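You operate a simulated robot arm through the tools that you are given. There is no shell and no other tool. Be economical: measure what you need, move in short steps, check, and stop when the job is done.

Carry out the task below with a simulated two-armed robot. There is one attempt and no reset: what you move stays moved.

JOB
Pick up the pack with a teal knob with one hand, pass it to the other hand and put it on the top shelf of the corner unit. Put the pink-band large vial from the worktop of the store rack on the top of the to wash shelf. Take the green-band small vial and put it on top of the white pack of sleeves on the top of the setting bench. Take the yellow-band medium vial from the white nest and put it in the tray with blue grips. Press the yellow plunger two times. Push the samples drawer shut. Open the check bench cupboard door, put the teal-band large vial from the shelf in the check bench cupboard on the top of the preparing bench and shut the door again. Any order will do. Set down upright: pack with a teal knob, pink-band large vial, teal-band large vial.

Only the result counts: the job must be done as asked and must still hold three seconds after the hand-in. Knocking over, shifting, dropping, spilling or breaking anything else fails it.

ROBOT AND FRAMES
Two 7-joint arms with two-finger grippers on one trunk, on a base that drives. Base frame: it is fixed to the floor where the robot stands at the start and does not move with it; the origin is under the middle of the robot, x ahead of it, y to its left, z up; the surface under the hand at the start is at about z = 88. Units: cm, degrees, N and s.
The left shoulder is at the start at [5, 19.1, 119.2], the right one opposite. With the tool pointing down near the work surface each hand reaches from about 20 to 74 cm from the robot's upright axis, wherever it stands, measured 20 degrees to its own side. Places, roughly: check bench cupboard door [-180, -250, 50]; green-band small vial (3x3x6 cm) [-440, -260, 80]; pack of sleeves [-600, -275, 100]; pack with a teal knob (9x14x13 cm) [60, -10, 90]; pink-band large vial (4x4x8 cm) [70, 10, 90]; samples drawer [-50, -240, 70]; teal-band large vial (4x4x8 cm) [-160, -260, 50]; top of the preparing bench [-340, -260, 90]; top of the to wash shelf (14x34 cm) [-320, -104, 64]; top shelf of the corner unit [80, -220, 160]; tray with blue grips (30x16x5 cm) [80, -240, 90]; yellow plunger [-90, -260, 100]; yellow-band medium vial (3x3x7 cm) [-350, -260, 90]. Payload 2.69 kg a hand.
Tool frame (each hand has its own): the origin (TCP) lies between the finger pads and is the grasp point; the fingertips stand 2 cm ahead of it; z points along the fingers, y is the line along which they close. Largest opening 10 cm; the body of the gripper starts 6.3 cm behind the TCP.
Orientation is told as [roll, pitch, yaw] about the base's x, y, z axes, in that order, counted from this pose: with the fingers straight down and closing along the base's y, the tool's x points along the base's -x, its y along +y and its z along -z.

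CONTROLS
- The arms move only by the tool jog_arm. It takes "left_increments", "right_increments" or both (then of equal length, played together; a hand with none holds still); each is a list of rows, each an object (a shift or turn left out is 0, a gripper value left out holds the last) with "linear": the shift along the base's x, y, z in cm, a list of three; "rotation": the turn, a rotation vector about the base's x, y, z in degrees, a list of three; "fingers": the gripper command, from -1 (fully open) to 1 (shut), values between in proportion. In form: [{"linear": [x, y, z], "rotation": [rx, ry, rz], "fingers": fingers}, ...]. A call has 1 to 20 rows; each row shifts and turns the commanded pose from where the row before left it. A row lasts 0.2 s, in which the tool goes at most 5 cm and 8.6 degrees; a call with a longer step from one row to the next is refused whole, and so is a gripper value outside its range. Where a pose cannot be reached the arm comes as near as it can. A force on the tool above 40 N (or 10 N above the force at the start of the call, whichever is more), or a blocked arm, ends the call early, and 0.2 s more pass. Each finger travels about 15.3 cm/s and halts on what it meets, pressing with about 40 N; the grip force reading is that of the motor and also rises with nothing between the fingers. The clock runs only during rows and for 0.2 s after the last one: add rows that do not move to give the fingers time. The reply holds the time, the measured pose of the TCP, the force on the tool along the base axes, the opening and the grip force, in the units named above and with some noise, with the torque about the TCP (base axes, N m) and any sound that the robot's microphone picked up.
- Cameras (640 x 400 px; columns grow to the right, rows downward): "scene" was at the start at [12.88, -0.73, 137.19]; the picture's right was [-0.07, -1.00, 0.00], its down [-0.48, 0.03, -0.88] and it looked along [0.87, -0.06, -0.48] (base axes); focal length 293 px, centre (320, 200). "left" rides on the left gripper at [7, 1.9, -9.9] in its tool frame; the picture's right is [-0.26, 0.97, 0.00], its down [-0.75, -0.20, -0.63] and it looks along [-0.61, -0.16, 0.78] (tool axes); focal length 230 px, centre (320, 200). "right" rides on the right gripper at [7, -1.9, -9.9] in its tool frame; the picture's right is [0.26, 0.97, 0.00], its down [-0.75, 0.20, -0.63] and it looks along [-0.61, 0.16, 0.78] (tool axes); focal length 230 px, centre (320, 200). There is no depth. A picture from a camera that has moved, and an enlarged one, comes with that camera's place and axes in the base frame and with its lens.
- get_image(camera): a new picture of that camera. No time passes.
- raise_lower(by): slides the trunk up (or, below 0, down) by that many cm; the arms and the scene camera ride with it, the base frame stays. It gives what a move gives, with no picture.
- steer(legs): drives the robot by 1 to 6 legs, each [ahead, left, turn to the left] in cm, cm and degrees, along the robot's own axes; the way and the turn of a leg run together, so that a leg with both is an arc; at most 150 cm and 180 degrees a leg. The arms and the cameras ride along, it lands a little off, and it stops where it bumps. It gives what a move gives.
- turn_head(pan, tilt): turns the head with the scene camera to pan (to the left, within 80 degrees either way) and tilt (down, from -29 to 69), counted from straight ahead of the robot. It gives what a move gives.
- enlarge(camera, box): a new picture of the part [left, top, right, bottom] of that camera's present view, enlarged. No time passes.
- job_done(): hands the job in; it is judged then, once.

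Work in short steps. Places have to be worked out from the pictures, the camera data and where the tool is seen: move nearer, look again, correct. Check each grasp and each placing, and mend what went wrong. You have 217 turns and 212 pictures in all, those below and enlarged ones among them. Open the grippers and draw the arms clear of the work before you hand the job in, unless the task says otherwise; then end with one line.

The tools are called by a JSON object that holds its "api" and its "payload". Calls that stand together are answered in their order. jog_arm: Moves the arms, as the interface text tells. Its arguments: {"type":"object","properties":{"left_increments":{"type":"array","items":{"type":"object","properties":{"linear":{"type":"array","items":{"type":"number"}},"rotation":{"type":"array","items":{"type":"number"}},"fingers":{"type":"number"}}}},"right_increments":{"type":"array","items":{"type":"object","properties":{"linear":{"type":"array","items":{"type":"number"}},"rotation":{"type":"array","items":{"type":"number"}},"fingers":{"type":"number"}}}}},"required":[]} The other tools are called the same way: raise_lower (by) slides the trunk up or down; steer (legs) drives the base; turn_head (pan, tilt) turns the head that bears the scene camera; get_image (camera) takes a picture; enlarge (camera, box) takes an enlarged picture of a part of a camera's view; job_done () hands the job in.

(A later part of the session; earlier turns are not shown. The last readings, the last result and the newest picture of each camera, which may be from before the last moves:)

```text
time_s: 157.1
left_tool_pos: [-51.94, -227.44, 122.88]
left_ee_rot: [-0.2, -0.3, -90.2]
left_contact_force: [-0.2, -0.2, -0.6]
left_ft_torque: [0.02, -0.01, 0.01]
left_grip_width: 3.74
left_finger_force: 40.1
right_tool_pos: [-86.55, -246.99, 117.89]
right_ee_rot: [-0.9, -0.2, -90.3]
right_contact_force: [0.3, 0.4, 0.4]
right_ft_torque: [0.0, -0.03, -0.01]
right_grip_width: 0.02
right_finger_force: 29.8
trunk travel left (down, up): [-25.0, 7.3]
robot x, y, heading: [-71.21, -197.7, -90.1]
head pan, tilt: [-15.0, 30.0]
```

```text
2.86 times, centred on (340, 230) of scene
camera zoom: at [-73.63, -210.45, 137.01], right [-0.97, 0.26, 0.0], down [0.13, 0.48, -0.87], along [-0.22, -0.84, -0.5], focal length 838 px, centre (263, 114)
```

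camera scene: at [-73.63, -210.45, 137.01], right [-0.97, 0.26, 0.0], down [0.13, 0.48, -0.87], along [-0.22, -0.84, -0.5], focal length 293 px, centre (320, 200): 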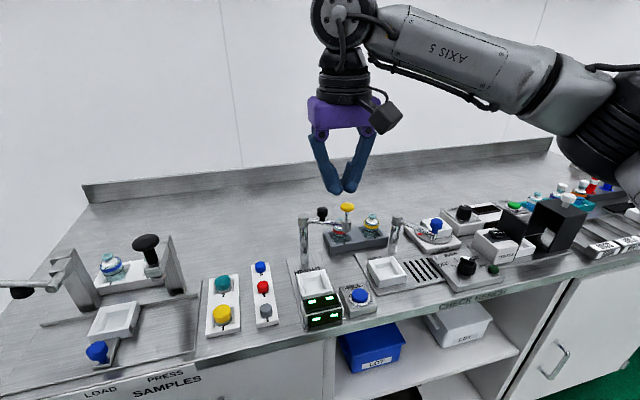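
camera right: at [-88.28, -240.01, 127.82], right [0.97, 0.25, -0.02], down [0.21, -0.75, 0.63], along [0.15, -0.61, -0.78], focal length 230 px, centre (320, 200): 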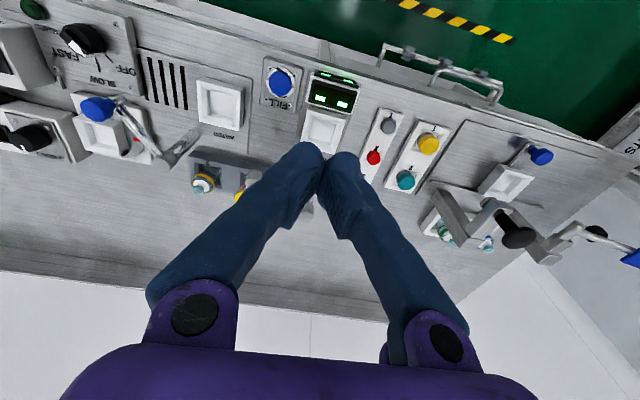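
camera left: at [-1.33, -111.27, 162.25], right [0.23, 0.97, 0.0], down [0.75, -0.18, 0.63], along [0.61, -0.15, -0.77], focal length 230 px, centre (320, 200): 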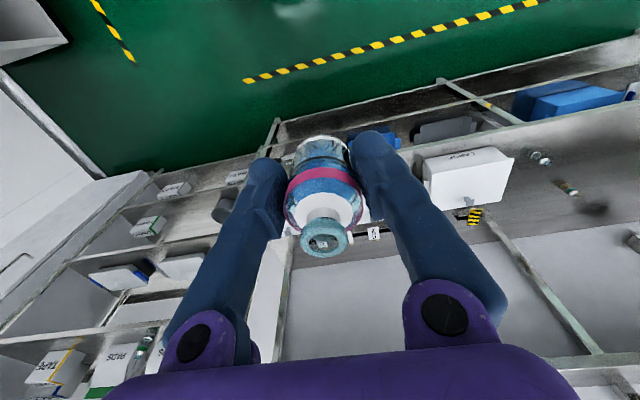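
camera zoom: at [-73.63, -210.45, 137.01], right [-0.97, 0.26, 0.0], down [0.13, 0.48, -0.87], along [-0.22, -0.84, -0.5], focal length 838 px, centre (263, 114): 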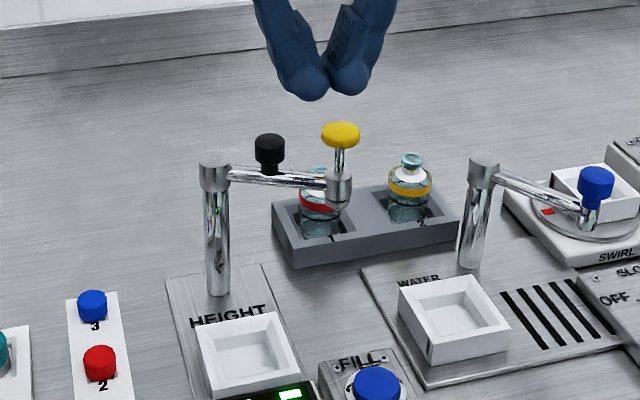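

The view confirms the cap at [-93.9,-262.5], top z≈103.5. I move above it with the closed fist.

{"api": "jog_arm", "payload": {"right_increments": [{"linear": [-1.6, -3.1, -0.8]}, {"linear": [-1.6, -3.1, -0.8]}, {"linear": [-1.6, -3.1, -0.8]}, {"linear": [-1.6, -3.1, -0.8]}, {"linear": [-1.4, -3.1, -0.8]}, {"linear": [0, 0, -3]}, {"linear": [0, 0, -2]}, {"linear": [0, 0, 0]}]}}

{"api": "enlarge", "payload": {"camera": "scene", "box": [270, 140, 410, 280]}}

{"api": "enlarge", "payload": {"camera": "right", "box": [200, 80, 440, 260]}}

```text
time_s: 158.8
left_tool_pos: [-52.06, -227.37, 122.93]
left_ee_rot: [-0.3, -0.4, -90.1]
left_contact_force: [0.9, -0.3, -0.1]
left_ft_torque: [-0.02, -0.01, -0.02]
left_grip_width: 3.73
left_finger_force: 39.8
right_tool_pos: [-94.38, -262.18, 108.98]
right_ee_rot: [-0.8, -0.2, -90.2]
right_contact_force: [0.5, 0.1, -0.7]
right_ft_torque: [0.01, -0.03, 0.01]
right_grip_width: 0.0
right_finger_force: 29.3
trunk travel left (down, up): [-25.0, 7.3]
robot x, y, heading: [-71.39, -197.43, -89.9]
head pan, tilt: [-15.0, 30.0]
```

```text
2.86 times, centred on (340, 210) of scene
camera zoom: at [-73.64, -210.44, 137.01], right [-0.97, 0.26, 0.0], down [0.13, 0.48, -0.87], along [-0.23, -0.84, -0.5], focal length 838 px, centre (263, 171)
```

zoom: 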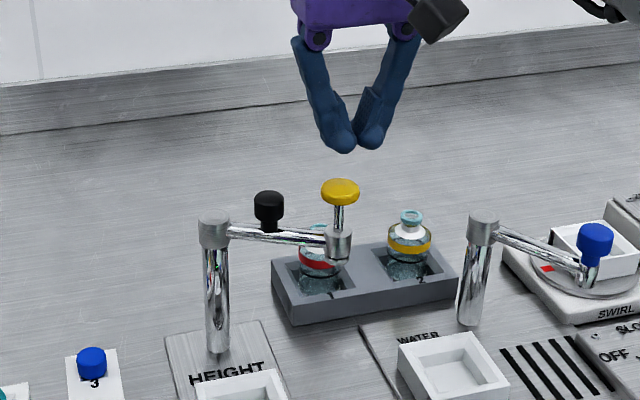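

```text
2.22 times, centred on (320, 170) of right
camera zoom: at [-96.11, -255.32, 118.85], right [0.97, 0.25, -0.02], down [0.21, -0.75, 0.63], along [0.15, -0.61, -0.78], focal length 511 px, centre (320, 267)
```

zoom: 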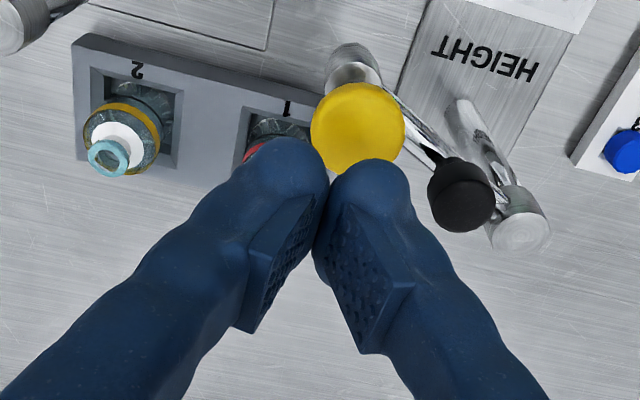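

The black knob is near, so I shift -0.7 cm in x to press with the right-hand finger centred on the cap, then press down gently.

{"api": "jog_arm", "payload": {"right_increments": [{"linear": [-0.7, 0.1, 0]}, {"linear": [0, 0, -1]}, {"linear": [0, 0, -1]}, {"linear": [0, 0, -0.7]}, {"linear": [0, 0, -0.4]}, {"linear": [0, 0, -0.4]}, {"linear": [0, 0, 0]}]}}

{"api": "enlarge", "payload": {"camera": "scene", "box": [270, 140, 410, 280]}}

{"api": "enlarge", "payload": {"camera": "right", "box": [200, 80, 440, 260]}}

```text
time_s: 160.4
left_tool_pos: [-52.28, -227.34, 122.9]
left_ee_rot: [-0.3, -0.3, -90.1]
left_contact_force: [-0.2, 0.0, -0.6]
left_ft_torque: [0.0, 0.01, 0.01]
left_grip_width: 3.73
left_finger_force: 40.1
right_tool_pos: [-95.05, -262.3, 105.45]
right_ee_rot: [-0.8, -0.3, -90.1]
right_contact_force: [0.0, 0.2, -0.2]
right_ft_torque: [-0.02, -0.02, 0.01]
right_grip_width: 0.02
right_finger_force: 29.0
trunk travel left (down, up): [-25.0, 7.3]
robot x, y, heading: [-70.79, -197.84, -90.0]
head pan, tilt: [-15.0, 30.0]
```

```text
2.86 times, centred on (340, 210) of scene
camera zoom: at [-73.64, -210.45, 137.01], right [-0.97, 0.26, 0.0], down [0.13, 0.48, -0.87], along [-0.23, -0.84, -0.5], focal length 838 px, centre (263, 171)
```

zoom: 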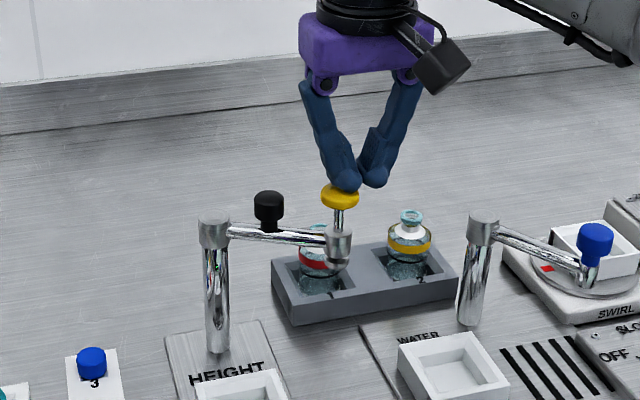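

```text
2.22 times, centred on (320, 170) of right
camera zoom: at [-96.78, -255.4, 115.35], right [0.97, 0.25, -0.02], down [0.21, -0.75, 0.63], along [0.15, -0.61, -0.78], focal length 511 px, centre (320, 267)
```

zoom: 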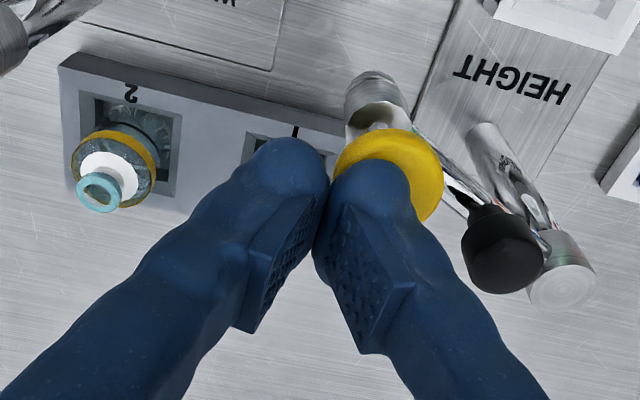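

The finger is just above the cap; I nudge +0.5 in x and press in fine steps.

{"api": "jog_arm", "payload": {"right_increments": [{"linear": [0.5, 0.1, 0]}, {"linear": [0, 0, -0.4]}, {"linear": [0, 0, -0.4]}, {"linear": [0, 0, -0.4]}, {"linear": [0, 0, -0.4]}, {"linear": [0, 0, 0]}]}}

{"api": "enlarge", "payload": {"camera": "scene", "box": [270, 140, 410, 280]}}

```text
time_s: 161.8
left_tool_pos: [-52.1, -227.42, 123.0]
left_ee_rot: [-0.3, -0.2, -90.1]
left_contact_force: [0.0, 0.0, 0.2]
left_ft_torque: [-0.01, -0.01, 0.02]
left_grip_width: 3.74
left_finger_force: 39.7
right_tool_pos: [-94.58, -262.31, 103.8]
right_ee_rot: [-1.0, -0.2, -90.2]
right_contact_force: [-0.3, 0.0, 2.4]
right_ft_torque: [-0.01, -0.03, 0.0]
right_grip_width: 0.03
right_finger_force: 29.7
trunk travel left (down, up): [-25.0, 7.3]
robot x, y, heading: [-71.17, -197.49, -90.0]
head pan, tilt: [-15.0, 30.0]
heard: click
```

```text
2.86 times, centred on (340, 210) of scene
camera zoom: at [-73.65, -210.44, 137.01], right [-0.97, 0.26, 0.0], down [0.13, 0.48, -0.87], along [-0.23, -0.84, -0.5], focal length 838 px, centre (263, 171)
```

zoom: 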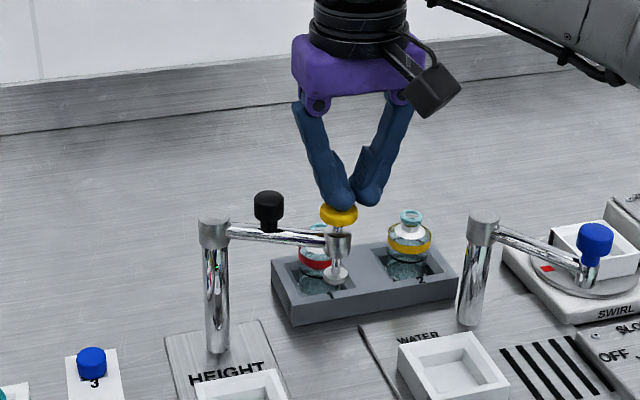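

A click: one press counted. I lift fully to release, then press a second time in the same way.

{"api": "jog_arm", "payload": {"right_increments": [{"linear": [0, 0, 1]}, {"linear": [0, 0, 1.5]}, {"linear": [0, 0, 0.5]}, {"linear": [0, 0, 0]}, {"linear": [0, 0, 0]}]}}

{"api": "enlarge", "payload": {"camera": "scene", "box": [270, 140, 410, 280]}}

{"api": "jog_arm", "payload": {"right_increments": [{"linear": [0, 0, -1]}, {"linear": [0, 0, -0.6]}, {"linear": [0, 0, -0.4]}, {"linear": [0, 0, -0.4]}, {"linear": [0, 0, -0.4]}, {"linear": [0, 0, -0.2]}, {"linear": [0, 0, 0]}]}}

```text
time_s: 163.1
left_tool_pos: [-52.16, -227.42, 122.99]
left_ee_rot: [-0.3, -0.3, -90.0]
left_contact_force: [0.2, 0.3, -1.8]
left_ft_torque: [0.0, 0.0, 0.01]
left_grip_width: 3.71
left_finger_force: 40.0
right_tool_pos: [-94.59, -262.25, 106.89]
right_ee_rot: [-0.9, -0.2, -90.1]
right_contact_force: [-1.0, 0.5, -1.0]
right_ft_torque: [0.01, -0.02, -0.01]
right_grip_width: 0.01
right_finger_force: 29.6
trunk travel left (down, up): [-25.0, 7.3]
robot x, y, heading: [-71.37, -197.64, -90.1]
head pan, tilt: [-15.0, 30.0]
```

```text
2.86 times, centred on (340, 210) of scene
camera zoom: at [-73.64, -210.46, 137.01], right [-0.97, 0.26, 0.0], down [0.13, 0.48, -0.87], along [-0.23, -0.84, -0.5], focal length 838 px, centre (263, 171)
```

zoom: 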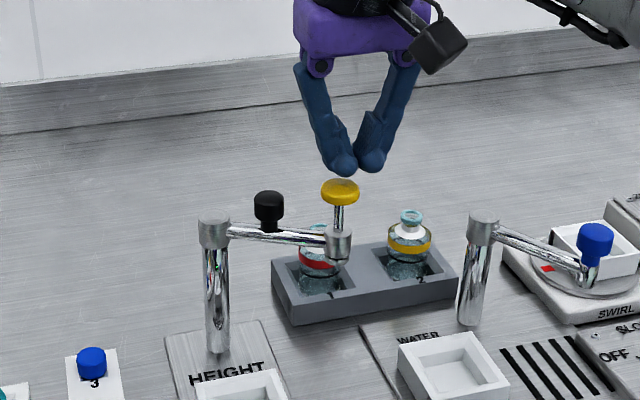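

```text
time_s: 164.7
left_tool_pos: [-52.11, -227.27, 123.0]
left_ee_rot: [-0.1, -0.3, -90.0]
left_contact_force: [-0.2, -0.5, -0.4]
left_ft_torque: [-0.04, 0.0, -0.03]
left_grip_width: 3.72
left_finger_force: 39.9
right_tool_pos: [-94.59, -262.15, 104.05]
right_ee_rot: [-0.9, -0.2, -90.2]
right_contact_force: [-0.9, 0.9, 2.0]
right_ft_torque: [0.04, -0.06, 0.03]
right_grip_width: 0.01
right_finger_force: 29.5
trunk travel left (down, up): [-25.0, 7.3]
robot x, y, heading: [-70.59, -197.59, -89.9]
head pan, tilt: [-15.0, 30.0]
heard: click
```

Second click heard: the plunger is done. I lift the hand clear, back off and drive along toward the cupboard.

{"api": "jog_arm", "payload": {"right_increments": [{"linear": [0, 0, 2]}, {"linear": [0, 0, 4]}, {"linear": [0, 0, 4]}, {"linear": [0, 0, 4]}, {"linear": [0, 4, 0]}, {"linear": [0, 4, 0]}, {"linear": [0, 4, 0]}, {"linear": [0, 4, 0]}, {"linear": [0, 4, 0]}, {"linear": [0, 0, 0]}]}}

{"api": "steer", "payload": {"legs": [[-35, 0, 0], [0, -80, 0]]}}

{"api": "turn_head", "payload": {"pan": 0, "tilt": 35}}

{"api": "get_image", "payload": {"camera": "scene"}}

```text
time_s: 166.8
left_tool_pos: [-52.1, -227.46, 122.91]
left_ee_rot: [-0.2, -0.2, -90.1]
left_contact_force: [-0.2, 0.0, -0.7]
left_ft_torque: [0.01, -0.01, 0.01]
left_grip_width: 3.72
left_finger_force: 39.9
right_tool_pos: [-94.82, -242.19, 117.88]
right_ee_rot: [-0.8, -0.2, -90.4]
right_contact_force: [0.3, -0.3, 0.5]
right_ft_torque: [0.0, -0.01, 0.02]
right_grip_width: 0.0
right_finger_force: 29.3
trunk travel left (down, up): [-25.0, 7.3]
robot x, y, heading: [-70.77, -197.67, -90.2]
head pan, tilt: [-15.0, 30.0]
```

```text
time_s: 176.3
left_tool_pos: [-133.77, -192.89, 122.96]
left_ee_rot: [-0.2, -0.2, -89.5]
left_contact_force: [0.8, -1.0, -0.4]
left_ft_torque: [-0.01, 0.01, -0.04]
left_grip_width: 3.71
left_finger_force: 40.1
right_tool_pos: [-176.41, -208.09, 117.96]
right_ee_rot: [-0.8, -0.2, -89.6]
right_contact_force: [0.9, 0.4, 0.4]
right_ft_torque: [-0.04, 0.0, -0.03]
right_grip_width: 0.0
right_finger_force: 28.9
trunk travel left (down, up): [-25.0, 7.3]
robot x, y, heading: [-153.5, -163.17, -89.4]
head pan, tilt: [-15.0, 30.0]
```

```text
time_s: 177.1
left_tool_pos: [-133.88, -192.87, 122.91]
left_ee_rot: [-0.1, -0.3, -89.5]
left_contact_force: [-0.4, -0.6, 0.0]
left_ft_torque: [-0.01, 0.01, 0.0]
left_grip_width: 3.7
left_finger_force: 40.2
right_tool_pos: [-176.35, -208.13, 118.04]
right_ee_rot: [-0.8, -0.3, -89.6]
right_contact_force: [0.6, 0.1, -0.4]
right_ft_torque: [-0.04, -0.01, -0.01]
right_grip_width: 0.0
right_finger_force: 29.6
trunk travel left (down, up): [-25.0, 7.3]
robot x, y, heading: [-152.92, -163.31, -89.4]
head pan, tilt: [0.0, 35.0]
```

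```text
121 pictures are left
camera scene: at [-153.27, -176.18, 136.23], right [-1.0, -0.01, 0.0], down [0.0, 0.57, -0.82], along [0.01, -0.82, -0.57], focal length 293 px, centre (320, 200)
```

scene: 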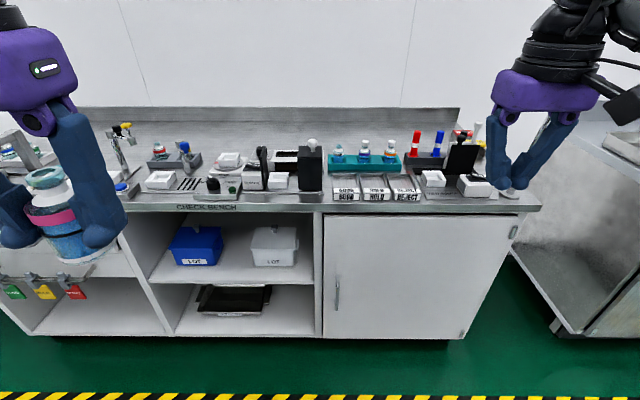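

The cupboard door spans x≈-155 to -208 with its hinge on the right (-x) and a vertical handle near [-158.6,-238,43–63]. I reposition, lower the trunk, and pitch the right hand to point at the door.

{"api": "steer", "payload": {"legs": [[18, 13, -0.6]]}}

{"api": "raise_lower", "payload": {"by": -25}}

{"api": "jog_arm", "payload": {"right_increments": [{"linear": [0, 0, 0], "rotation": [-8, 0, 0]}, {"linear": [0, 0, -1], "rotation": [-8, 0, 0]}, {"linear": [0, 0, -2], "rotation": [-8, 0, 0]}, {"linear": [0, 0, -3], "rotation": [-8, 0, 0]}, {"linear": [0, 0, -3], "rotation": [-8, 0, 0]}, {"linear": [0, 0, -3], "rotation": [-8, 0, 0]}, {"linear": [0, 0, -3], "rotation": [-8, 0, 0]}, {"linear": [0, 0, -3], "rotation": [-8, 0, 0]}, {"linear": [0, 0, -3], "rotation": [-8, 0, 0]}, {"linear": [0, 0, -3]}, {"linear": [0, 0, -3], "fingers": -0.3}, {"linear": [0, 0, 0]}]}}

{"api": "get_image", "payload": {"camera": "scene"}}

{"api": "get_image", "payload": {"camera": "right"}}

```text
time_s: 178.9
left_tool_pos: [-120.57, -210.61, 122.8]
left_ee_rot: [-0.2, -0.2, -89.8]
left_contact_force: [0.1, 0.0, 0.1]
left_ft_torque: [0.02, 0.01, 0.02]
left_grip_width: 3.72
left_finger_force: 39.8
right_tool_pos: [-163.29, -225.78, 117.91]
right_ee_rot: [-0.8, -0.2, -90.0]
right_contact_force: [0.0, -0.5, 0.5]
right_ft_torque: [-0.03, -0.01, 0.0]
right_grip_width: 0.02
right_finger_force: 29.5
trunk travel left (down, up): [-25.0, 7.3]
robot x, y, heading: [-140.0, -181.02, -89.8]
head pan, tilt: [0.0, 35.0]
```

```text
time_s: 181.5
left_tool_pos: [-120.85, -210.7, 97.9]
left_ee_rot: [-0.2, -0.3, -89.8]
left_contact_force: [0.9, 0.8, -0.8]
left_ft_torque: [-0.03, -0.02, -0.03]
left_grip_width: 3.71
left_finger_force: 40.0
right_tool_pos: [-163.33, -225.72, 93.0]
right_ee_rot: [-0.8, -0.2, -90.0]
right_contact_force: [-0.6, 0.9, -0.3]
right_ft_torque: [-0.01, 0.03, 0.0]
right_grip_width: 0.0
right_finger_force: 29.5
trunk travel left (down, up): [0.0, 32.3]
robot x, y, heading: [-139.63, -181.25, -89.6]
head pan, tilt: [0.0, 35.0]
```

```text
time_s: 184.1
left_tool_pos: [-120.73, -210.65, 97.97]
left_ee_rot: [-0.2, -0.3, -89.8]
left_contact_force: [0.4, -0.1, -1.5]
left_ft_torque: [0.01, 0.0, -0.02]
left_grip_width: 3.72
left_finger_force: 40.1
right_tool_pos: [-162.15, -226.42, 75.44]
right_ee_rot: [0.1, -57.2, -89.6]
right_contact_force: [-0.6, 0.9, 0.9]
right_ft_torque: [-0.01, 0.02, 0.0]
right_grip_width: 6.52
right_finger_force: 0.1
right hand out of reach, approached as far as the arm can: row 7, 8, 9, 10, 11
trunk travel left (down, up): [0.0, 32.3]
robot x, y, heading: [-139.76, -180.73, -89.8]
head pan, tilt: [0.0, 35.0]
```

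```text
120 pictures are left
camera scene: at [-140.01, -193.95, 111.23], right [-1.0, 0.0, 0.0], down [0.0, 0.57, -0.82], along [0.0, -0.82, -0.57], focal length 293 px, centre (320, 200)
```

scene: 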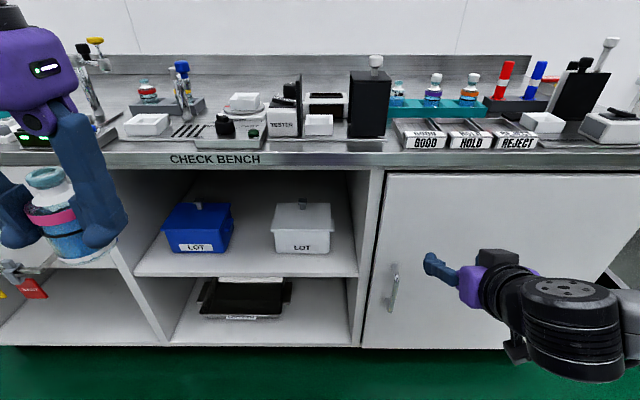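

```text
119 pictures are left
camera right: at [-164.14, -214.45, 74.98], right [0.96, 0.15, -0.22], down [0.2, 0.12, 0.97], along [0.17, -0.98, 0.09], focal length 230 px, centre (320, 200)
```

right: 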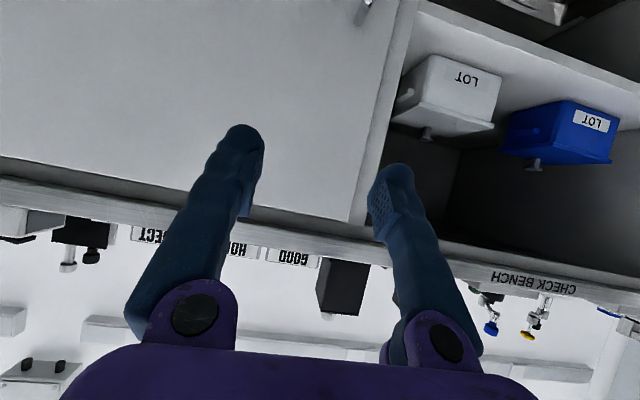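

The hand is cramped too near the body; I back the base 14 cm, then lower the hand to handle height and approach.

{"api": "steer", "payload": {"legs": [[-14, 0, 0]]}}

{"api": "jog_arm", "payload": {"right_increments": [{"linear": [0.5, -2, 0]}, {"linear": [0.5, -2, 0]}, {"linear": [0.5, -2, -1]}, {"linear": [0.5, -2, -2]}, {"linear": [0.5, -1, -3]}, {"linear": [0.5, 0, -3]}, {"linear": [0.5, 0, -3]}, {"linear": [0.5, 0, -3]}, {"linear": [0.5, 0, -3]}, {"linear": [0, 0, -1]}, {"linear": [0, 0, 0]}]}}

{"api": "get_image", "payload": {"camera": "scene"}}

{"api": "get_image", "payload": {"camera": "right"}}

```text
time_s: 185.4
left_tool_pos: [-120.72, -196.77, 97.91]
left_ee_rot: [-0.2, -0.4, -89.8]
left_contact_force: [0.8, 0.2, -0.2]
left_ft_torque: [-0.04, 0.01, 0.02]
left_grip_width: 3.71
left_finger_force: 40.3
right_tool_pos: [-162.33, -212.55, 75.43]
right_ee_rot: [0.0, -57.2, -89.6]
right_contact_force: [0.7, 0.1, 0.8]
right_ft_torque: [0.01, -0.01, 0.02]
right_grip_width: 6.49
right_finger_force: 0.0
trunk travel left (down, up): [0.0, 32.3]
robot x, y, heading: [-140.13, -167.48, -89.9]
head pan, tilt: [0.0, 35.0]
```

```text
time_s: 187.8
left_tool_pos: [-120.85, -196.7, 97.86]
left_ee_rot: [-0.1, -0.2, -89.8]
left_contact_force: [0.4, -0.7, -0.3]
left_ft_torque: [0.0, 0.02, -0.01]
left_grip_width: 3.71
left_finger_force: 40.2
right_tool_pos: [-158.27, -221.82, 67.66]
right_ee_rot: [-0.4, -56.8, -89.7]
right_contact_force: [0.7, 0.2, 0.4]
right_ft_torque: [-0.02, 0.02, 0.01]
right_grip_width: 6.49
right_finger_force: 0.2
right hand out of reach, approached as far as the arm can: row 6, 7, 8, 9, 10
trunk travel left (down, up): [0.0, 32.3]
robot x, y, heading: [-140.25, -167.13, -89.4]
head pan, tilt: [0.0, 35.0]
```

```text
118 pictures are left
camera scene: at [-140.08, -179.96, 111.23], right [-1.0, 0.0, 0.0], down [0.0, 0.57, -0.82], along [0.0, -0.82, -0.57], focal length 293 px, centre (320, 200)
```

scene: 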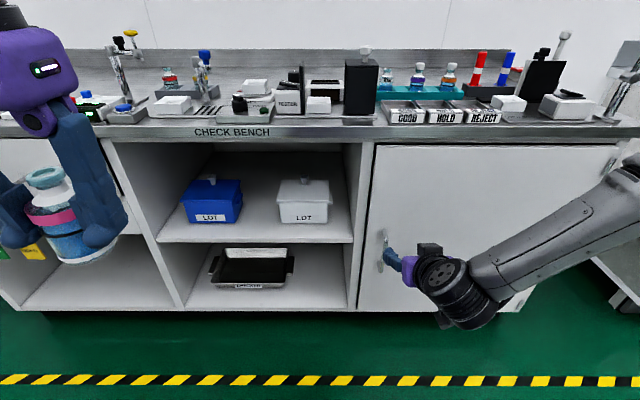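

```text
117 pictures are left
camera right: at [-160.17, -209.79, 67.15], right [0.97, 0.14, -0.22], down [0.2, 0.12, 0.97], along [0.16, -0.98, 0.08], focal length 230 px, centre (320, 200)
```

right: 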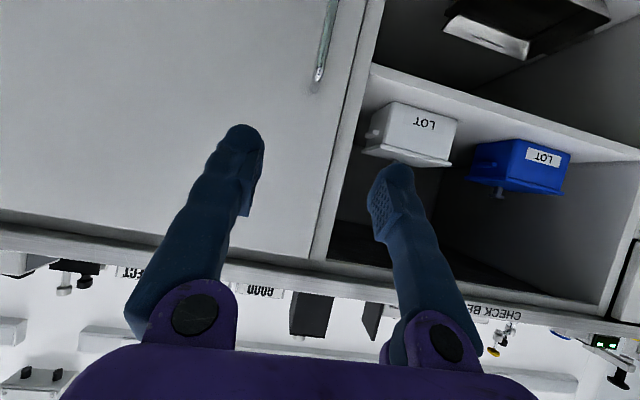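

Re-solving with the front face at y≈-246 (from the drawer stop), the handle is a bar at [-158.3,-243], z≈40–55. I tilt the tool more steeply (about 50° below horizontal) so the arm can get that low, and approach.

{"api": "jog_arm", "payload": {"right_increments": [{"linear": [0, -1, -2], "rotation": [8, 0, 0]}, {"linear": [0, -2, -2.5], "rotation": [8, 0, 0]}, {"linear": [0, -2.4, -2.8]}, {"linear": [0, -2.4, -2.8]}, {"linear": [0, -2.4, -2.8]}, {"linear": [0, -2.4, -2.8]}, {"linear": [0, 0, 0]}]}}

{"api": "get_image", "payload": {"camera": "right"}}

{"api": "enlarge", "payload": {"camera": "scene", "box": [340, 180, 500, 330]}}

```text
time_s: 189.4
left_tool_pos: [-120.73, -196.71, 97.84]
left_ee_rot: [-0.1, -0.3, -89.8]
left_contact_force: [0.6, 0.3, -0.6]
left_ft_torque: [0.02, -0.01, 0.01]
left_grip_width: 3.75
left_finger_force: 40.8
right_tool_pos: [-157.91, -234.03, 51.96]
right_ee_rot: [0.1, -41.3, -89.7]
right_contact_force: [-0.1, 0.1, -0.3]
right_ft_torque: [0.01, 0.05, -0.03]
right_grip_width: 6.53
right_finger_force: 0.0
trunk travel left (down, up): [0.0, 32.3]
robot x, y, heading: [-140.21, -166.8, -89.7]
head pan, tilt: [0.0, 35.0]
```

```text
116 pictures are left
camera right: at [-159.88, -222.51, 54.79], right [0.97, 0.2, -0.17], down [0.2, -0.15, 0.97], along [0.17, -0.97, -0.18], focal length 230 px, centre (320, 200)
```

right: 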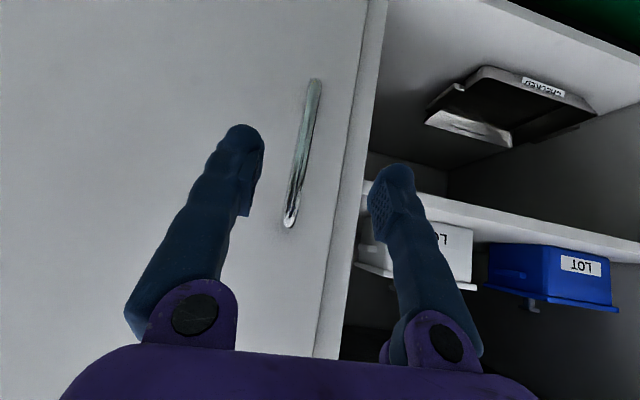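

```text
2.67 times, centred on (420, 255) of scene
camera zoom: at [-140.08, -179.96, 111.23], right [-1.0, 0.0, 0.0], down [0.0, 0.57, -0.82], along [0.0, -0.82, -0.57], focal length 782 px, centre (53, 53)
```

zoom: 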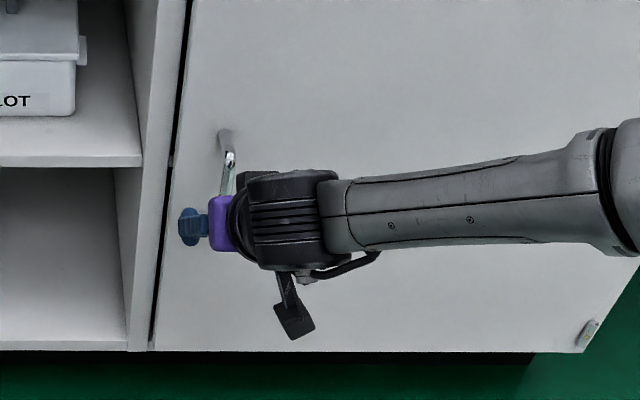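

The handle spans z 39–54 at x≈-158.6. I move in so the bar is between the fingers at z≈49 and close.

{"api": "jog_arm", "payload": {"right_increments": [{"linear": [-0.2, -2.2, -0.8]}, {"linear": [-0.2, -2.2, -0.8]}, {"linear": [-0.2, -2.2, -0.8]}, {"linear": [-0.1, -2.0, -0.5]}, {"linear": [0, 0, 0]}]}}

{"api": "get_image", "payload": {"camera": "right"}}

```text
time_s: 190.6
left_tool_pos: [-120.85, -196.7, 97.87]
left_ee_rot: [-0.1, -0.3, -89.8]
left_contact_force: [-0.6, -0.6, -0.8]
left_ft_torque: [0.01, 0.0, -0.02]
left_grip_width: 3.74
left_finger_force: 39.6
right_tool_pos: [-158.94, -242.89, 49.16]
right_ee_rot: [0.2, -41.2, -89.7]
right_contact_force: [0.3, 0.1, -0.1]
right_ft_torque: [0.02, -0.03, -0.03]
right_grip_width: 6.51
right_finger_force: 0.1
trunk travel left (down, up): [0.0, 32.3]
robot x, y, heading: [-139.58, -167.13, -90.0]
head pan, tilt: [0.0, 35.0]
```

```text
114 pictures are left
camera right: at [-160.87, -231.17, 51.95], right [0.97, 0.2, -0.17], down [0.2, -0.15, 0.97], along [0.17, -0.97, -0.18], focal length 230 px, centre (320, 200)
```

right: 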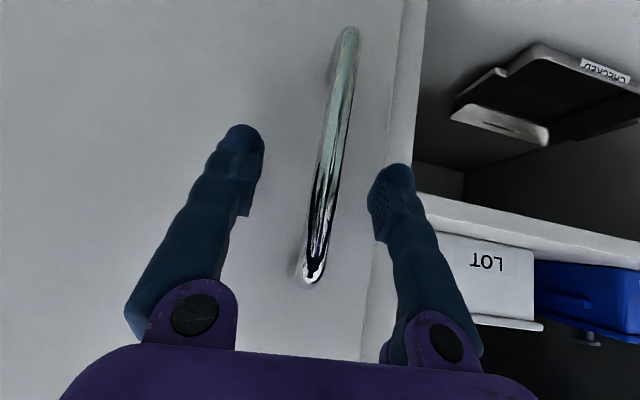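

The bar is between the fingers. I close on it.

{"api": "jog_arm", "payload": {"right_increments": [{"fingers": 0.3}, {"fingers": 0.7}, {"fingers": 1}, {"fingers": 1}]}}

{"api": "get_image", "payload": {"camera": "right"}}

```text
time_s: 191.6
left_tool_pos: [-120.73, -196.68, 97.93]
left_ee_rot: [-0.2, -0.3, -89.7]
left_contact_force: [1.3, -0.5, -0.6]
left_ft_torque: [-0.01, 0.02, 0.03]
left_grip_width: 3.71
left_finger_force: 39.5
right_tool_pos: [-158.84, -242.97, 49.15]
right_ee_rot: [0.2, -41.2, -89.7]
right_contact_force: [4.9, -0.6, -1.6]
right_ft_torque: [0.08, -0.02, -0.07]
right_grip_width: 0.59
right_finger_force: 33.0
trunk travel left (down, up): [0.0, 32.3]
robot x, y, heading: [-140.02, -166.72, -90.1]
head pan, tilt: [0.0, 35.0]
```

```text
113 pictures are left
camera right: at [-160.76, -231.18, 51.95], right [0.96, 0.2, -0.17], down [0.2, -0.15, 0.97], along [0.17, -0.97, -0.18], focal length 230 px, centre (320, 200)
```

right: 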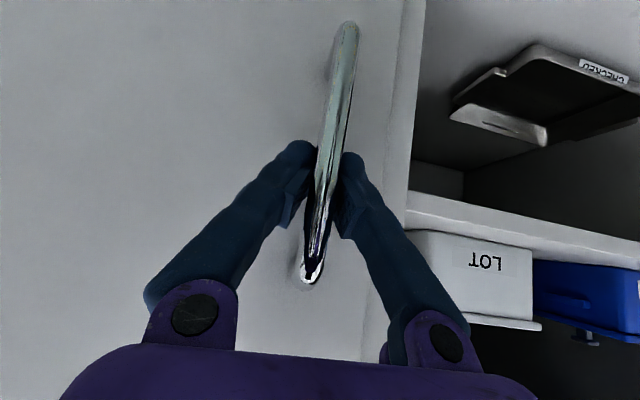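

Gripped (0.59). I pull in an arc about the hinge, first about 10°.

{"api": "jog_arm", "payload": {"right_increments": [{"linear": [-0.1, 1.0, 0]}, {"linear": [-0.1, 1.4, 0]}, {"linear": [-0.2, 1.6, 0]}, {"linear": [-0.25, 1.6, 0]}, {"linear": [-0.3, 1.6, 0]}, {"linear": [-0.35, 1.6, 0]}, {"linear": [0, 0, 0]}]}}

{"api": "get_image", "payload": {"camera": "scene"}}

```text
time_s: 193.2
left_tool_pos: [-120.86, -196.7, 97.87]
left_ee_rot: [0.0, -0.3, -90.0]
left_contact_force: [-0.4, -0.3, -0.6]
left_ft_torque: [0.02, 0.02, 0.01]
left_grip_width: 3.72
left_finger_force: 40.0
right_tool_pos: [-160.3, -234.16, 49.02]
right_ee_rot: [0.0, -41.3, -89.9]
right_contact_force: [-8.3, -2.3, 1.9]
right_ft_torque: [0.0, -0.05, 0.09]
right_grip_width: 0.0
right_finger_force: 29.8
trunk travel left (down, up): [0.0, 32.3]
robot x, y, heading: [-139.75, -167.07, -89.8]
head pan, tilt: [0.0, 35.0]
```

```text
112 pictures are left
camera scene: at [-140.11, -179.95, 111.23], right [-1.0, 0.0, 0.0], down [0.0, 0.57, -0.82], along [0.0, -0.82, -0.57], focal length 293 px, centre (320, 200)
```

scene: 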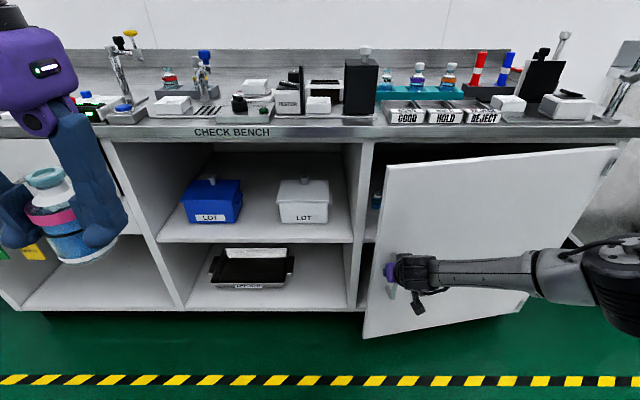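

The bar slipped out but the door is ajar by about 11° (edge near [-154.3,-234.4]). I will hook behind the edge: retreat, yaw the fist toward (-x,-y), and position beside the gap.

{"api": "jog_arm", "payload": {"right_increments": [{"linear": [0, 3, 0]}, {"linear": [0, 4, 0]}, {"linear": [1.5, 3, 0], "rotation": [0, 0, -7.5]}, {"linear": [2, 1, 0], "rotation": [0, 0, -7.5]}, {"linear": [2.5, 0, 0], "rotation": [0, 0, -7.5]}, {"linear": [2.5, 0, 0], "rotation": [0, 0, -7.5]}, {"linear": [2.5, 0, 0], "rotation": [0, 0, -7.5]}, {"linear": [2.5, 0, 0], "rotation": [0, 0, -7.5]}, {"linear": [0, 0, 0]}]}}

{"api": "get_image", "payload": {"camera": "scene"}}

{"api": "get_image", "payload": {"camera": "right"}}

```text
time_s: 193.7
left_tool_pos: [-120.9, -196.83, 97.88]
left_ee_rot: [-0.1, -0.3, -90.0]
left_contact_force: [0.6, -0.2, -1.3]
left_ft_torque: [0.02, 0.05, 0.0]
left_grip_width: 3.71
left_finger_force: 39.8
right_tool_pos: [-161.72, -229.57, 48.98]
right_ee_rot: [-1.4, -41.8, -90.1]
right_contact_force: [-1.8, -1.1, 0.1]
right_ft_torque: [0.05, -0.01, 0.05]
right_grip_width: 0.01
right_finger_force: 29.4
trunk travel left (down, up): [0.0, 32.3]
robot x, y, heading: [-140.1, -167.17, -89.9]
head pan, tilt: [0.0, 35.0]
stopped in row 2 (right hand): the force on the tool passed its limit at 46 N (the readings are from after the stop); the commanded pose is now the measured one
```

```text
111 pictures are left
camera scene: at [-140.12, -180.0, 111.22], right [-1.0, 0.0, 0.0], down [0.0, 0.57, -0.82], along [0.0, -0.82, -0.57], focal length 293 px, centre (320, 200)
```

scene: 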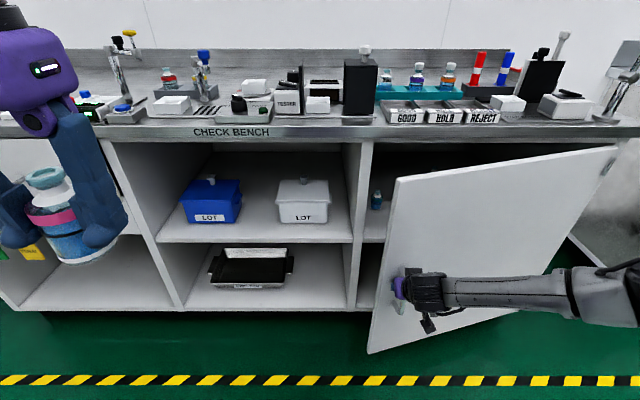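

```text
110 pictures are left
camera right: at [-163.27, -217.87, 51.86], right [0.97, 0.17, -0.19], down [0.22, -0.14, 0.97], along [0.14, -0.97, -0.18], focal length 230 px, centre (320, 200)
```

right: 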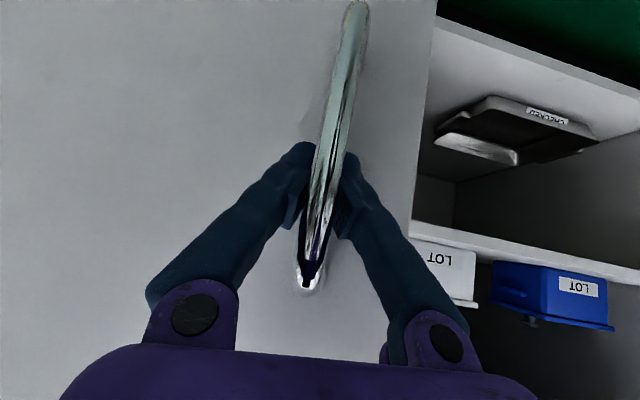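

The handle is in fact still captured and the door is at about 15°. I keep pulling along the arc with a slight matching yaw.

{"api": "jog_arm", "payload": {"right_increments": [{"linear": [-0.61, 1.8, 0], "rotation": [0, 0, 1.5]}, {"linear": [-0.67, 1.78, 0], "rotation": [0, 0, 1.5]}, {"linear": [-0.73, 1.75, 0], "rotation": [0, 0, 1.5]}, {"linear": [-0.79, 1.73, 0], "rotation": [0, 0, 1.5]}, {"linear": [-0.85, 1.7, 0], "rotation": [0, 0, 1.5]}, {"linear": [-0.91, 1.67, 0], "rotation": [0, 0, 1.5]}, {"linear": [-0.97, 1.63, 0], "rotation": [0, 0, 1.5]}, {"linear": [-1.03, 1.6, 0], "rotation": [0, 0, 1.5]}, {"linear": [0, 0, 0]}]}}

{"api": "get_image", "payload": {"camera": "scene"}}

```text
time_s: 194.9
left_tool_pos: [-120.93, -196.88, 97.89]
left_ee_rot: [-0.2, -0.2, -90.0]
left_contact_force: [-0.1, 0.0, -1.3]
left_ft_torque: [-0.01, 0.02, 0.01]
left_grip_width: 3.73
left_finger_force: 40.3
right_tool_pos: [-163.46, -224.71, 48.86]
right_ee_rot: [-0.5, -41.5, -85.2]
right_contact_force: [-0.7, -1.4, 0.6]
right_ft_torque: [0.06, -0.01, 0.05]
right_grip_width: 0.0
right_finger_force: 29.4
right hand out of reach, approached as far as the arm can: row 3, 4, 5
trunk travel left (down, up): [0.0, 32.3]
robot x, y, heading: [-139.81, -167.18, -90.0]
head pan, tilt: [0.0, 35.0]
stopped in row 5 (right hand): the force on the tool passed its limit at 43 N (the readings are from after the stop); the commanded pose is now the measured one
```

```text
109 pictures are left
camera scene: at [-140.16, -180.02, 111.23], right [-1.0, 0.0, 0.0], down [0.0, 0.57, -0.82], along [0.0, -0.82, -0.57], focal length 293 px, centre (320, 200)
```

scene: 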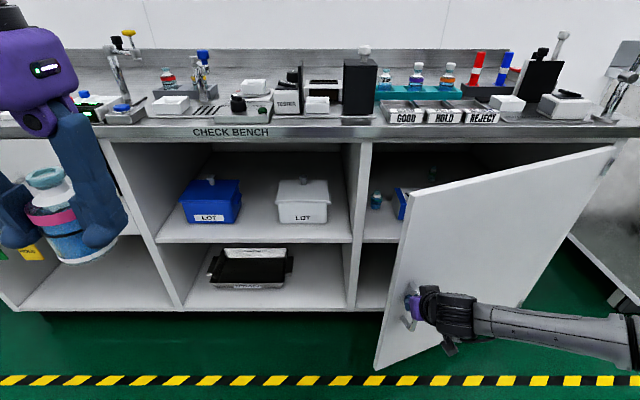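

The arm is at its folding limit, the door at about 22°. I use the base to continue the pull along the arc: backward and to the right.

{"api": "steer", "payload": {"legs": [[-8.3, -4.5, 0], [-7.4, -5.8, 0]]}}

{"api": "get_image", "payload": {"camera": "scene"}}

```text
time_s: 196.8
left_tool_pos: [-131.19, -181.26, 97.95]
left_ee_rot: [-0.2, -0.2, -89.9]
left_contact_force: [0.3, -0.2, -0.5]
left_ft_torque: [-0.01, -0.02, 0.0]
left_grip_width: 3.72
left_finger_force: 39.4
right_tool_pos: [-173.89, -209.4, 48.73]
right_ee_rot: [-0.8, -41.5, -85.2]
right_contact_force: [-21.3, -19.9, -2.0]
right_ft_torque: [-0.12, -0.1, 0.47]
right_grip_width: 0.0
right_finger_force: 30.0
trunk travel left (down, up): [0.0, 32.3]
robot x, y, heading: [-150.06, -151.94, -89.9]
head pan, tilt: [0.0, 35.0]
```

```text
108 pictures are left
camera scene: at [-150.53, -164.58, 111.22], right [-1.0, 0.0, 0.0], down [0.0, 0.57, -0.82], along [0.0, -0.82, -0.57], focal length 293 px, centre (320, 200)
```

scene: 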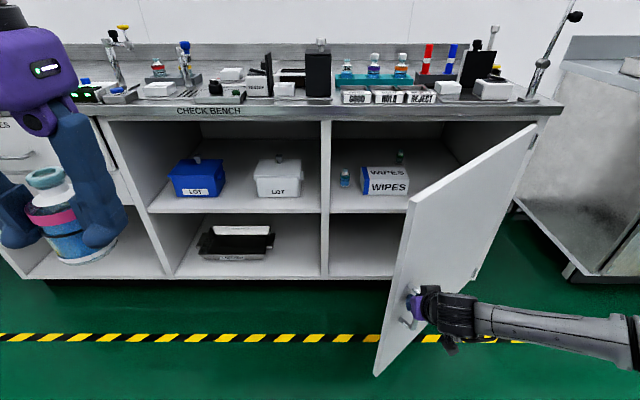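

The door is at about 45° and the shelf is visible. I pull a little further the same way and zoom in on the inside.

{"api": "steer", "payload": {"legs": [[-4.9, -4.6, 0], [-4.2, -5.2, 0]]}}

{"api": "enlarge", "payload": {"camera": "scene", "box": [300, 110, 480, 230]}}

{"api": "get_image", "payload": {"camera": "scene"}}

```text
time_s: 198.7
left_tool_pos: [-140.46, -172.77, 98.01]
left_ee_rot: [-0.2, -0.3, -89.9]
left_contact_force: [0.7, -0.1, -0.1]
left_ft_torque: [-0.01, -0.02, 0.02]
left_grip_width: 3.68
left_finger_force: 39.9
right_tool_pos: [-183.99, -201.32, 49.05]
right_ee_rot: [-1.7, -41.9, -85.2]
right_contact_force: [0.7, -0.1, -0.7]
right_ft_torque: [0.03, 0.04, 0.0]
right_grip_width: 0.59
right_finger_force: 30.0
trunk travel left (down, up): [0.0, 32.3]
robot x, y, heading: [-159.61, -143.31, -89.8]
head pan, tilt: [0.0, 35.0]
stopped in leg 2: the force on the tool passed its limit at 42 N (the readings are from after the stop); the commanded pose is now the measured one
```

```text
3.33 times, centred on (390, 170) of scene
camera zoom: at [-159.8, -156.01, 111.23], right [-1.0, 0.0, 0.0], down [0.0, 0.57, -0.82], along [0.0, -0.82, -0.57], focal length 977 px, centre (87, 300)
```

zoom: 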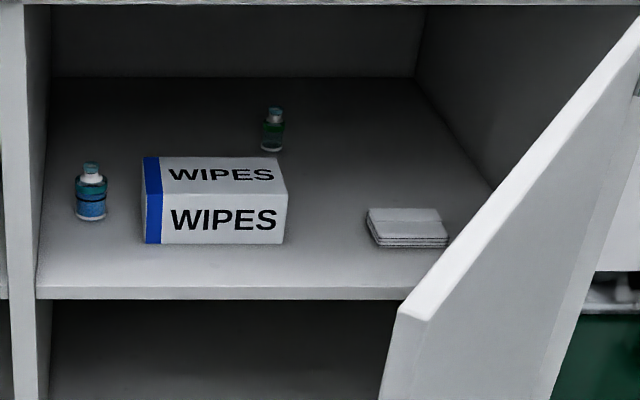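

```text
106 pictures are left
camera scene: at [-159.8, -156.01, 111.23], right [-1.0, 0.0, 0.0], down [0.0, 0.57, -0.82], along [0.0, -0.82, -0.57], focal length 293 px, centre (320, 200)
```

scene: 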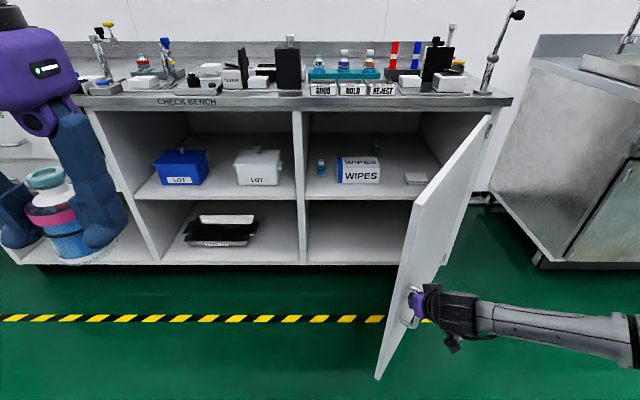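

The door is at about 65°; the blue-filled vial at front left of the shelf is near [-160.3,-260], shelf z≈50. I release the handle, back the hand away from it, and look closer at the vials.

{"api": "jog_arm", "payload": {"right_increments": [{"fingers": 0.3}, {"fingers": -0.2}, {"fingers": -0.3}, {"linear": [0.2, 2, 2]}, {"linear": [0.2, 3, 2]}, {"linear": [0.3, 3, 2]}, {"linear": [1, 2, 2]}, {"linear": [3, 0, 2]}, {"linear": [4, 0, 2]}, {"linear": [4, 0, 2]}, {"linear": [4, 0, 2]}, {"linear": [0, 0, 0]}]}}

{"api": "get_image", "payload": {"camera": "scene"}}

{"api": "enlarge", "payload": {"camera": "scene", "box": [300, 140, 400, 200]}}

```text
time_s: 201.3
left_tool_pos: [-140.58, -172.71, 98.06]
left_ee_rot: [-0.2, -0.3, -90.0]
left_contact_force: [-0.2, -0.2, -0.5]
left_ft_torque: [0.02, 0.0, 0.02]
left_grip_width: 3.75
left_finger_force: 39.8
right_tool_pos: [-170.42, -192.62, 65.22]
right_ee_rot: [-1.6, -42.0, -85.2]
right_contact_force: [-0.5, -0.5, 0.1]
right_ft_torque: [-0.01, 0.03, -0.01]
right_grip_width: 6.47
right_finger_force: 0.1
right hand out of reach, approached as far as the arm can: row 4, 5, 6
trunk travel left (down, up): [0.0, 32.3]
robot x, y, heading: [-159.63, -142.93, -89.9]
head pan, tilt: [0.0, 35.0]
```

```text
105 pictures are left
camera scene: at [-159.81, -155.99, 111.23], right [-1.0, 0.0, 0.0], down [0.0, 0.57, -0.82], along [0.0, -0.82, -0.57], focal length 293 px, centre (320, 200)
```

scene: 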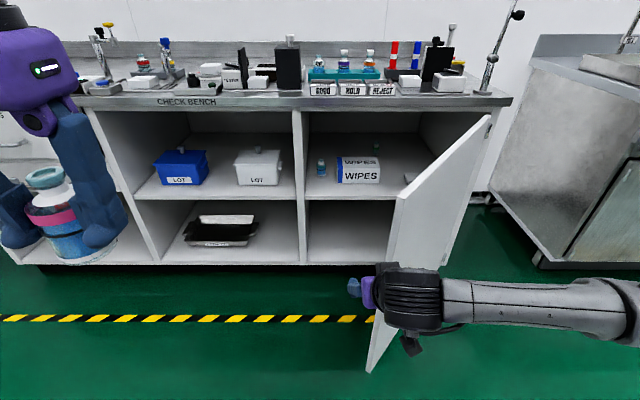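

```text
6.40 times, centred on (350, 170) of scene
camera zoom: at [-159.81, -155.99, 111.23], right [-1.0, 0.0, 0.0], down [0.0, 0.57, -0.82], along [0.0, -0.82, -0.57], focal length 1876 px, centre (128, 392)
```

zoom: 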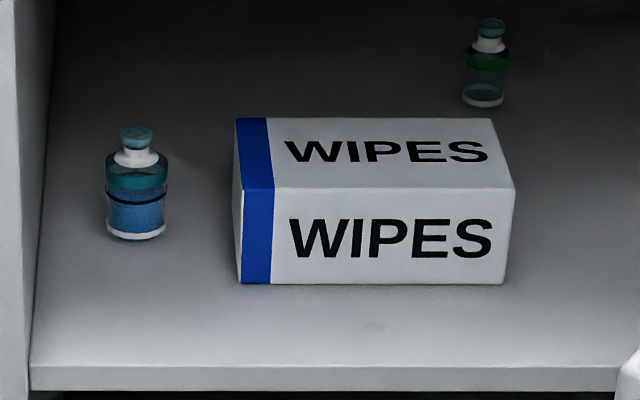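

The front-left vial has the teal band. The right elbow would foul the door, so the left hand should do this job; I first deliver the pink vial to the to-wash shelf. I back off, turn toward -x and look.

{"api": "steer", "payload": {"legs": [[-12, 0, 0], [0, 0, -90]]}}

{"api": "turn_head", "payload": {"pan": -10, "tilt": 15}}

{"api": "get_image", "payload": {"camera": "scene"}}

```text
time_s: 206.3
left_tool_pos: [-189.12, -150.49, 97.91]
left_ee_rot: [-0.1, -0.1, -179.1]
left_contact_force: [1.0, -0.7, -1.3]
left_ft_torque: [-0.03, 0.01, 0.01]
left_grip_width: 3.75
left_finger_force: 40.0
right_tool_pos: [-209.36, -120.94, 65.04]
right_ee_rot: [-1.6, -42.0, -174.5]
right_contact_force: [-0.8, -0.5, 0.4]
right_ft_torque: [-0.03, 0.03, -0.02]
right_grip_width: 6.48
right_finger_force: 0.1
trunk travel left (down, up): [0.0, 32.3]
robot x, y, heading: [-159.66, -130.9, -178.9]
head pan, tilt: [0.0, 35.0]
```

```text
time_s: 207.1
left_tool_pos: [-189.1, -150.52, 97.91]
left_ee_rot: [-0.2, -0.2, -179.2]
left_contact_force: [-0.8, -0.4, -1.0]
left_ft_torque: [-0.02, 0.02, 0.01]
left_grip_width: 3.73
left_finger_force: 40.5
right_tool_pos: [-209.32, -120.9, 64.98]
right_ee_rot: [-1.6, -42.1, -174.5]
right_contact_force: [1.0, -0.1, 0.1]
right_ft_torque: [0.0, -0.02, -0.02]
right_grip_width: 6.49
right_finger_force: 0.1
trunk travel left (down, up): [0.0, 32.3]
robot x, y, heading: [-159.64, -131.06, -179.1]
head pan, tilt: [-10.0, 15.0]
```

```text
103 pictures are left
camera scene: at [-173.11, -129.7, 114.42], right [0.16, 0.99, 0.0], down [0.26, -0.04, -0.97], along [-0.95, 0.15, -0.26], focal length 293 px, centre (320, 200)
```

scene: 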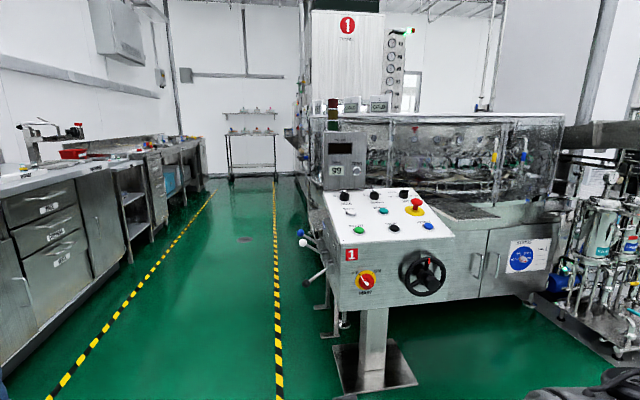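

A machine stands ahead on the right. I move to the aisle centre, advance, raise the trunk, and look to the right for the to-wash shelf.

{"api": "steer", "payload": {"legs": [[0, 40, -1], [85, 0, 0]]}}

{"api": "raise_lower", "payload": {"by": 22}}

{"api": "turn_head", "payload": {"pan": -35, "tilt": 30}}

{"api": "get_image", "payload": {"camera": "scene"}}

```text
time_s: 210.9
left_tool_pos: [-188.58, -186.92, 97.88]
left_ee_rot: [-0.2, -0.3, -180.0]
left_contact_force: [0.9, 0.3, -1.0]
left_ft_torque: [0.03, -0.01, 0.01]
left_grip_width: 3.73
left_finger_force: 39.6
right_tool_pos: [-208.35, -157.19, 65.14]
right_ee_rot: [-1.6, -42.0, -175.1]
right_contact_force: [-0.3, -1.2, 0.2]
right_ft_torque: [0.0, 0.0, 0.01]
right_grip_width: 6.51
right_finger_force: 0.0
trunk travel left (down, up): [0.0, 32.3]
robot x, y, heading: [-158.58, -167.89, -180.2]
head pan, tilt: [-10.0, 15.0]
stopped in leg 1: the robot was blocked; the commanded pose is now the measured one
```

```text
time_s: 213.3
left_tool_pos: [-188.49, -187.05, 119.88]
left_ee_rot: [-0.2, -0.2, -180.0]
left_contact_force: [0.1, 0.5, -1.0]
left_ft_torque: [0.01, -0.01, 0.0]
left_grip_width: 3.7
left_finger_force: 40.3
right_tool_pos: [-208.42, -157.09, 87.01]
right_ee_rot: [-1.7, -42.0, -175.1]
right_contact_force: [0.8, 0.0, 0.6]
right_ft_torque: [-0.01, 0.07, -0.02]
right_grip_width: 6.52
right_finger_force: 0.1
trunk travel left (down, up): [-22.0, 10.3]
robot x, y, heading: [-158.95, -167.82, -179.8]
head pan, tilt: [-10.0, 15.0]
```

```text
time_s: 214.2
left_tool_pos: [-188.62, -186.95, 119.85]
left_ee_rot: [-0.2, -0.2, -179.9]
left_contact_force: [1.0, -0.1, -0.5]
left_ft_torque: [0.01, 0.03, 0.0]
left_grip_width: 3.74
left_finger_force: 40.3
right_tool_pos: [-208.41, -157.04, 87.1]
right_ee_rot: [-1.7, -42.0, -175.2]
right_contact_force: [-0.3, -0.5, -0.3]
right_ft_torque: [0.02, 0.0, 0.02]
right_grip_width: 6.5
right_finger_force: 0.1
trunk travel left (down, up): [-22.0, 10.3]
robot x, y, heading: [-158.77, -167.78, -179.9]
head pan, tilt: [-35.0, 30.0]
```

```text
102 pictures are left
camera scene: at [-170.51, -162.78, 134.01], right [0.57, 0.82, 0.0], down [0.41, -0.28, -0.87], along [-0.71, 0.49, -0.5], focal length 293 px, centre (320, 200)
```

scene: 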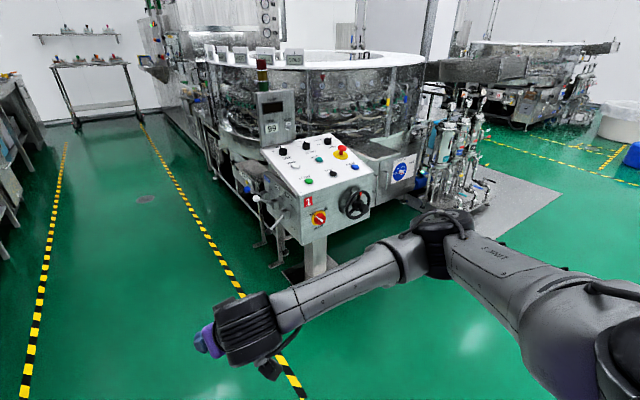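

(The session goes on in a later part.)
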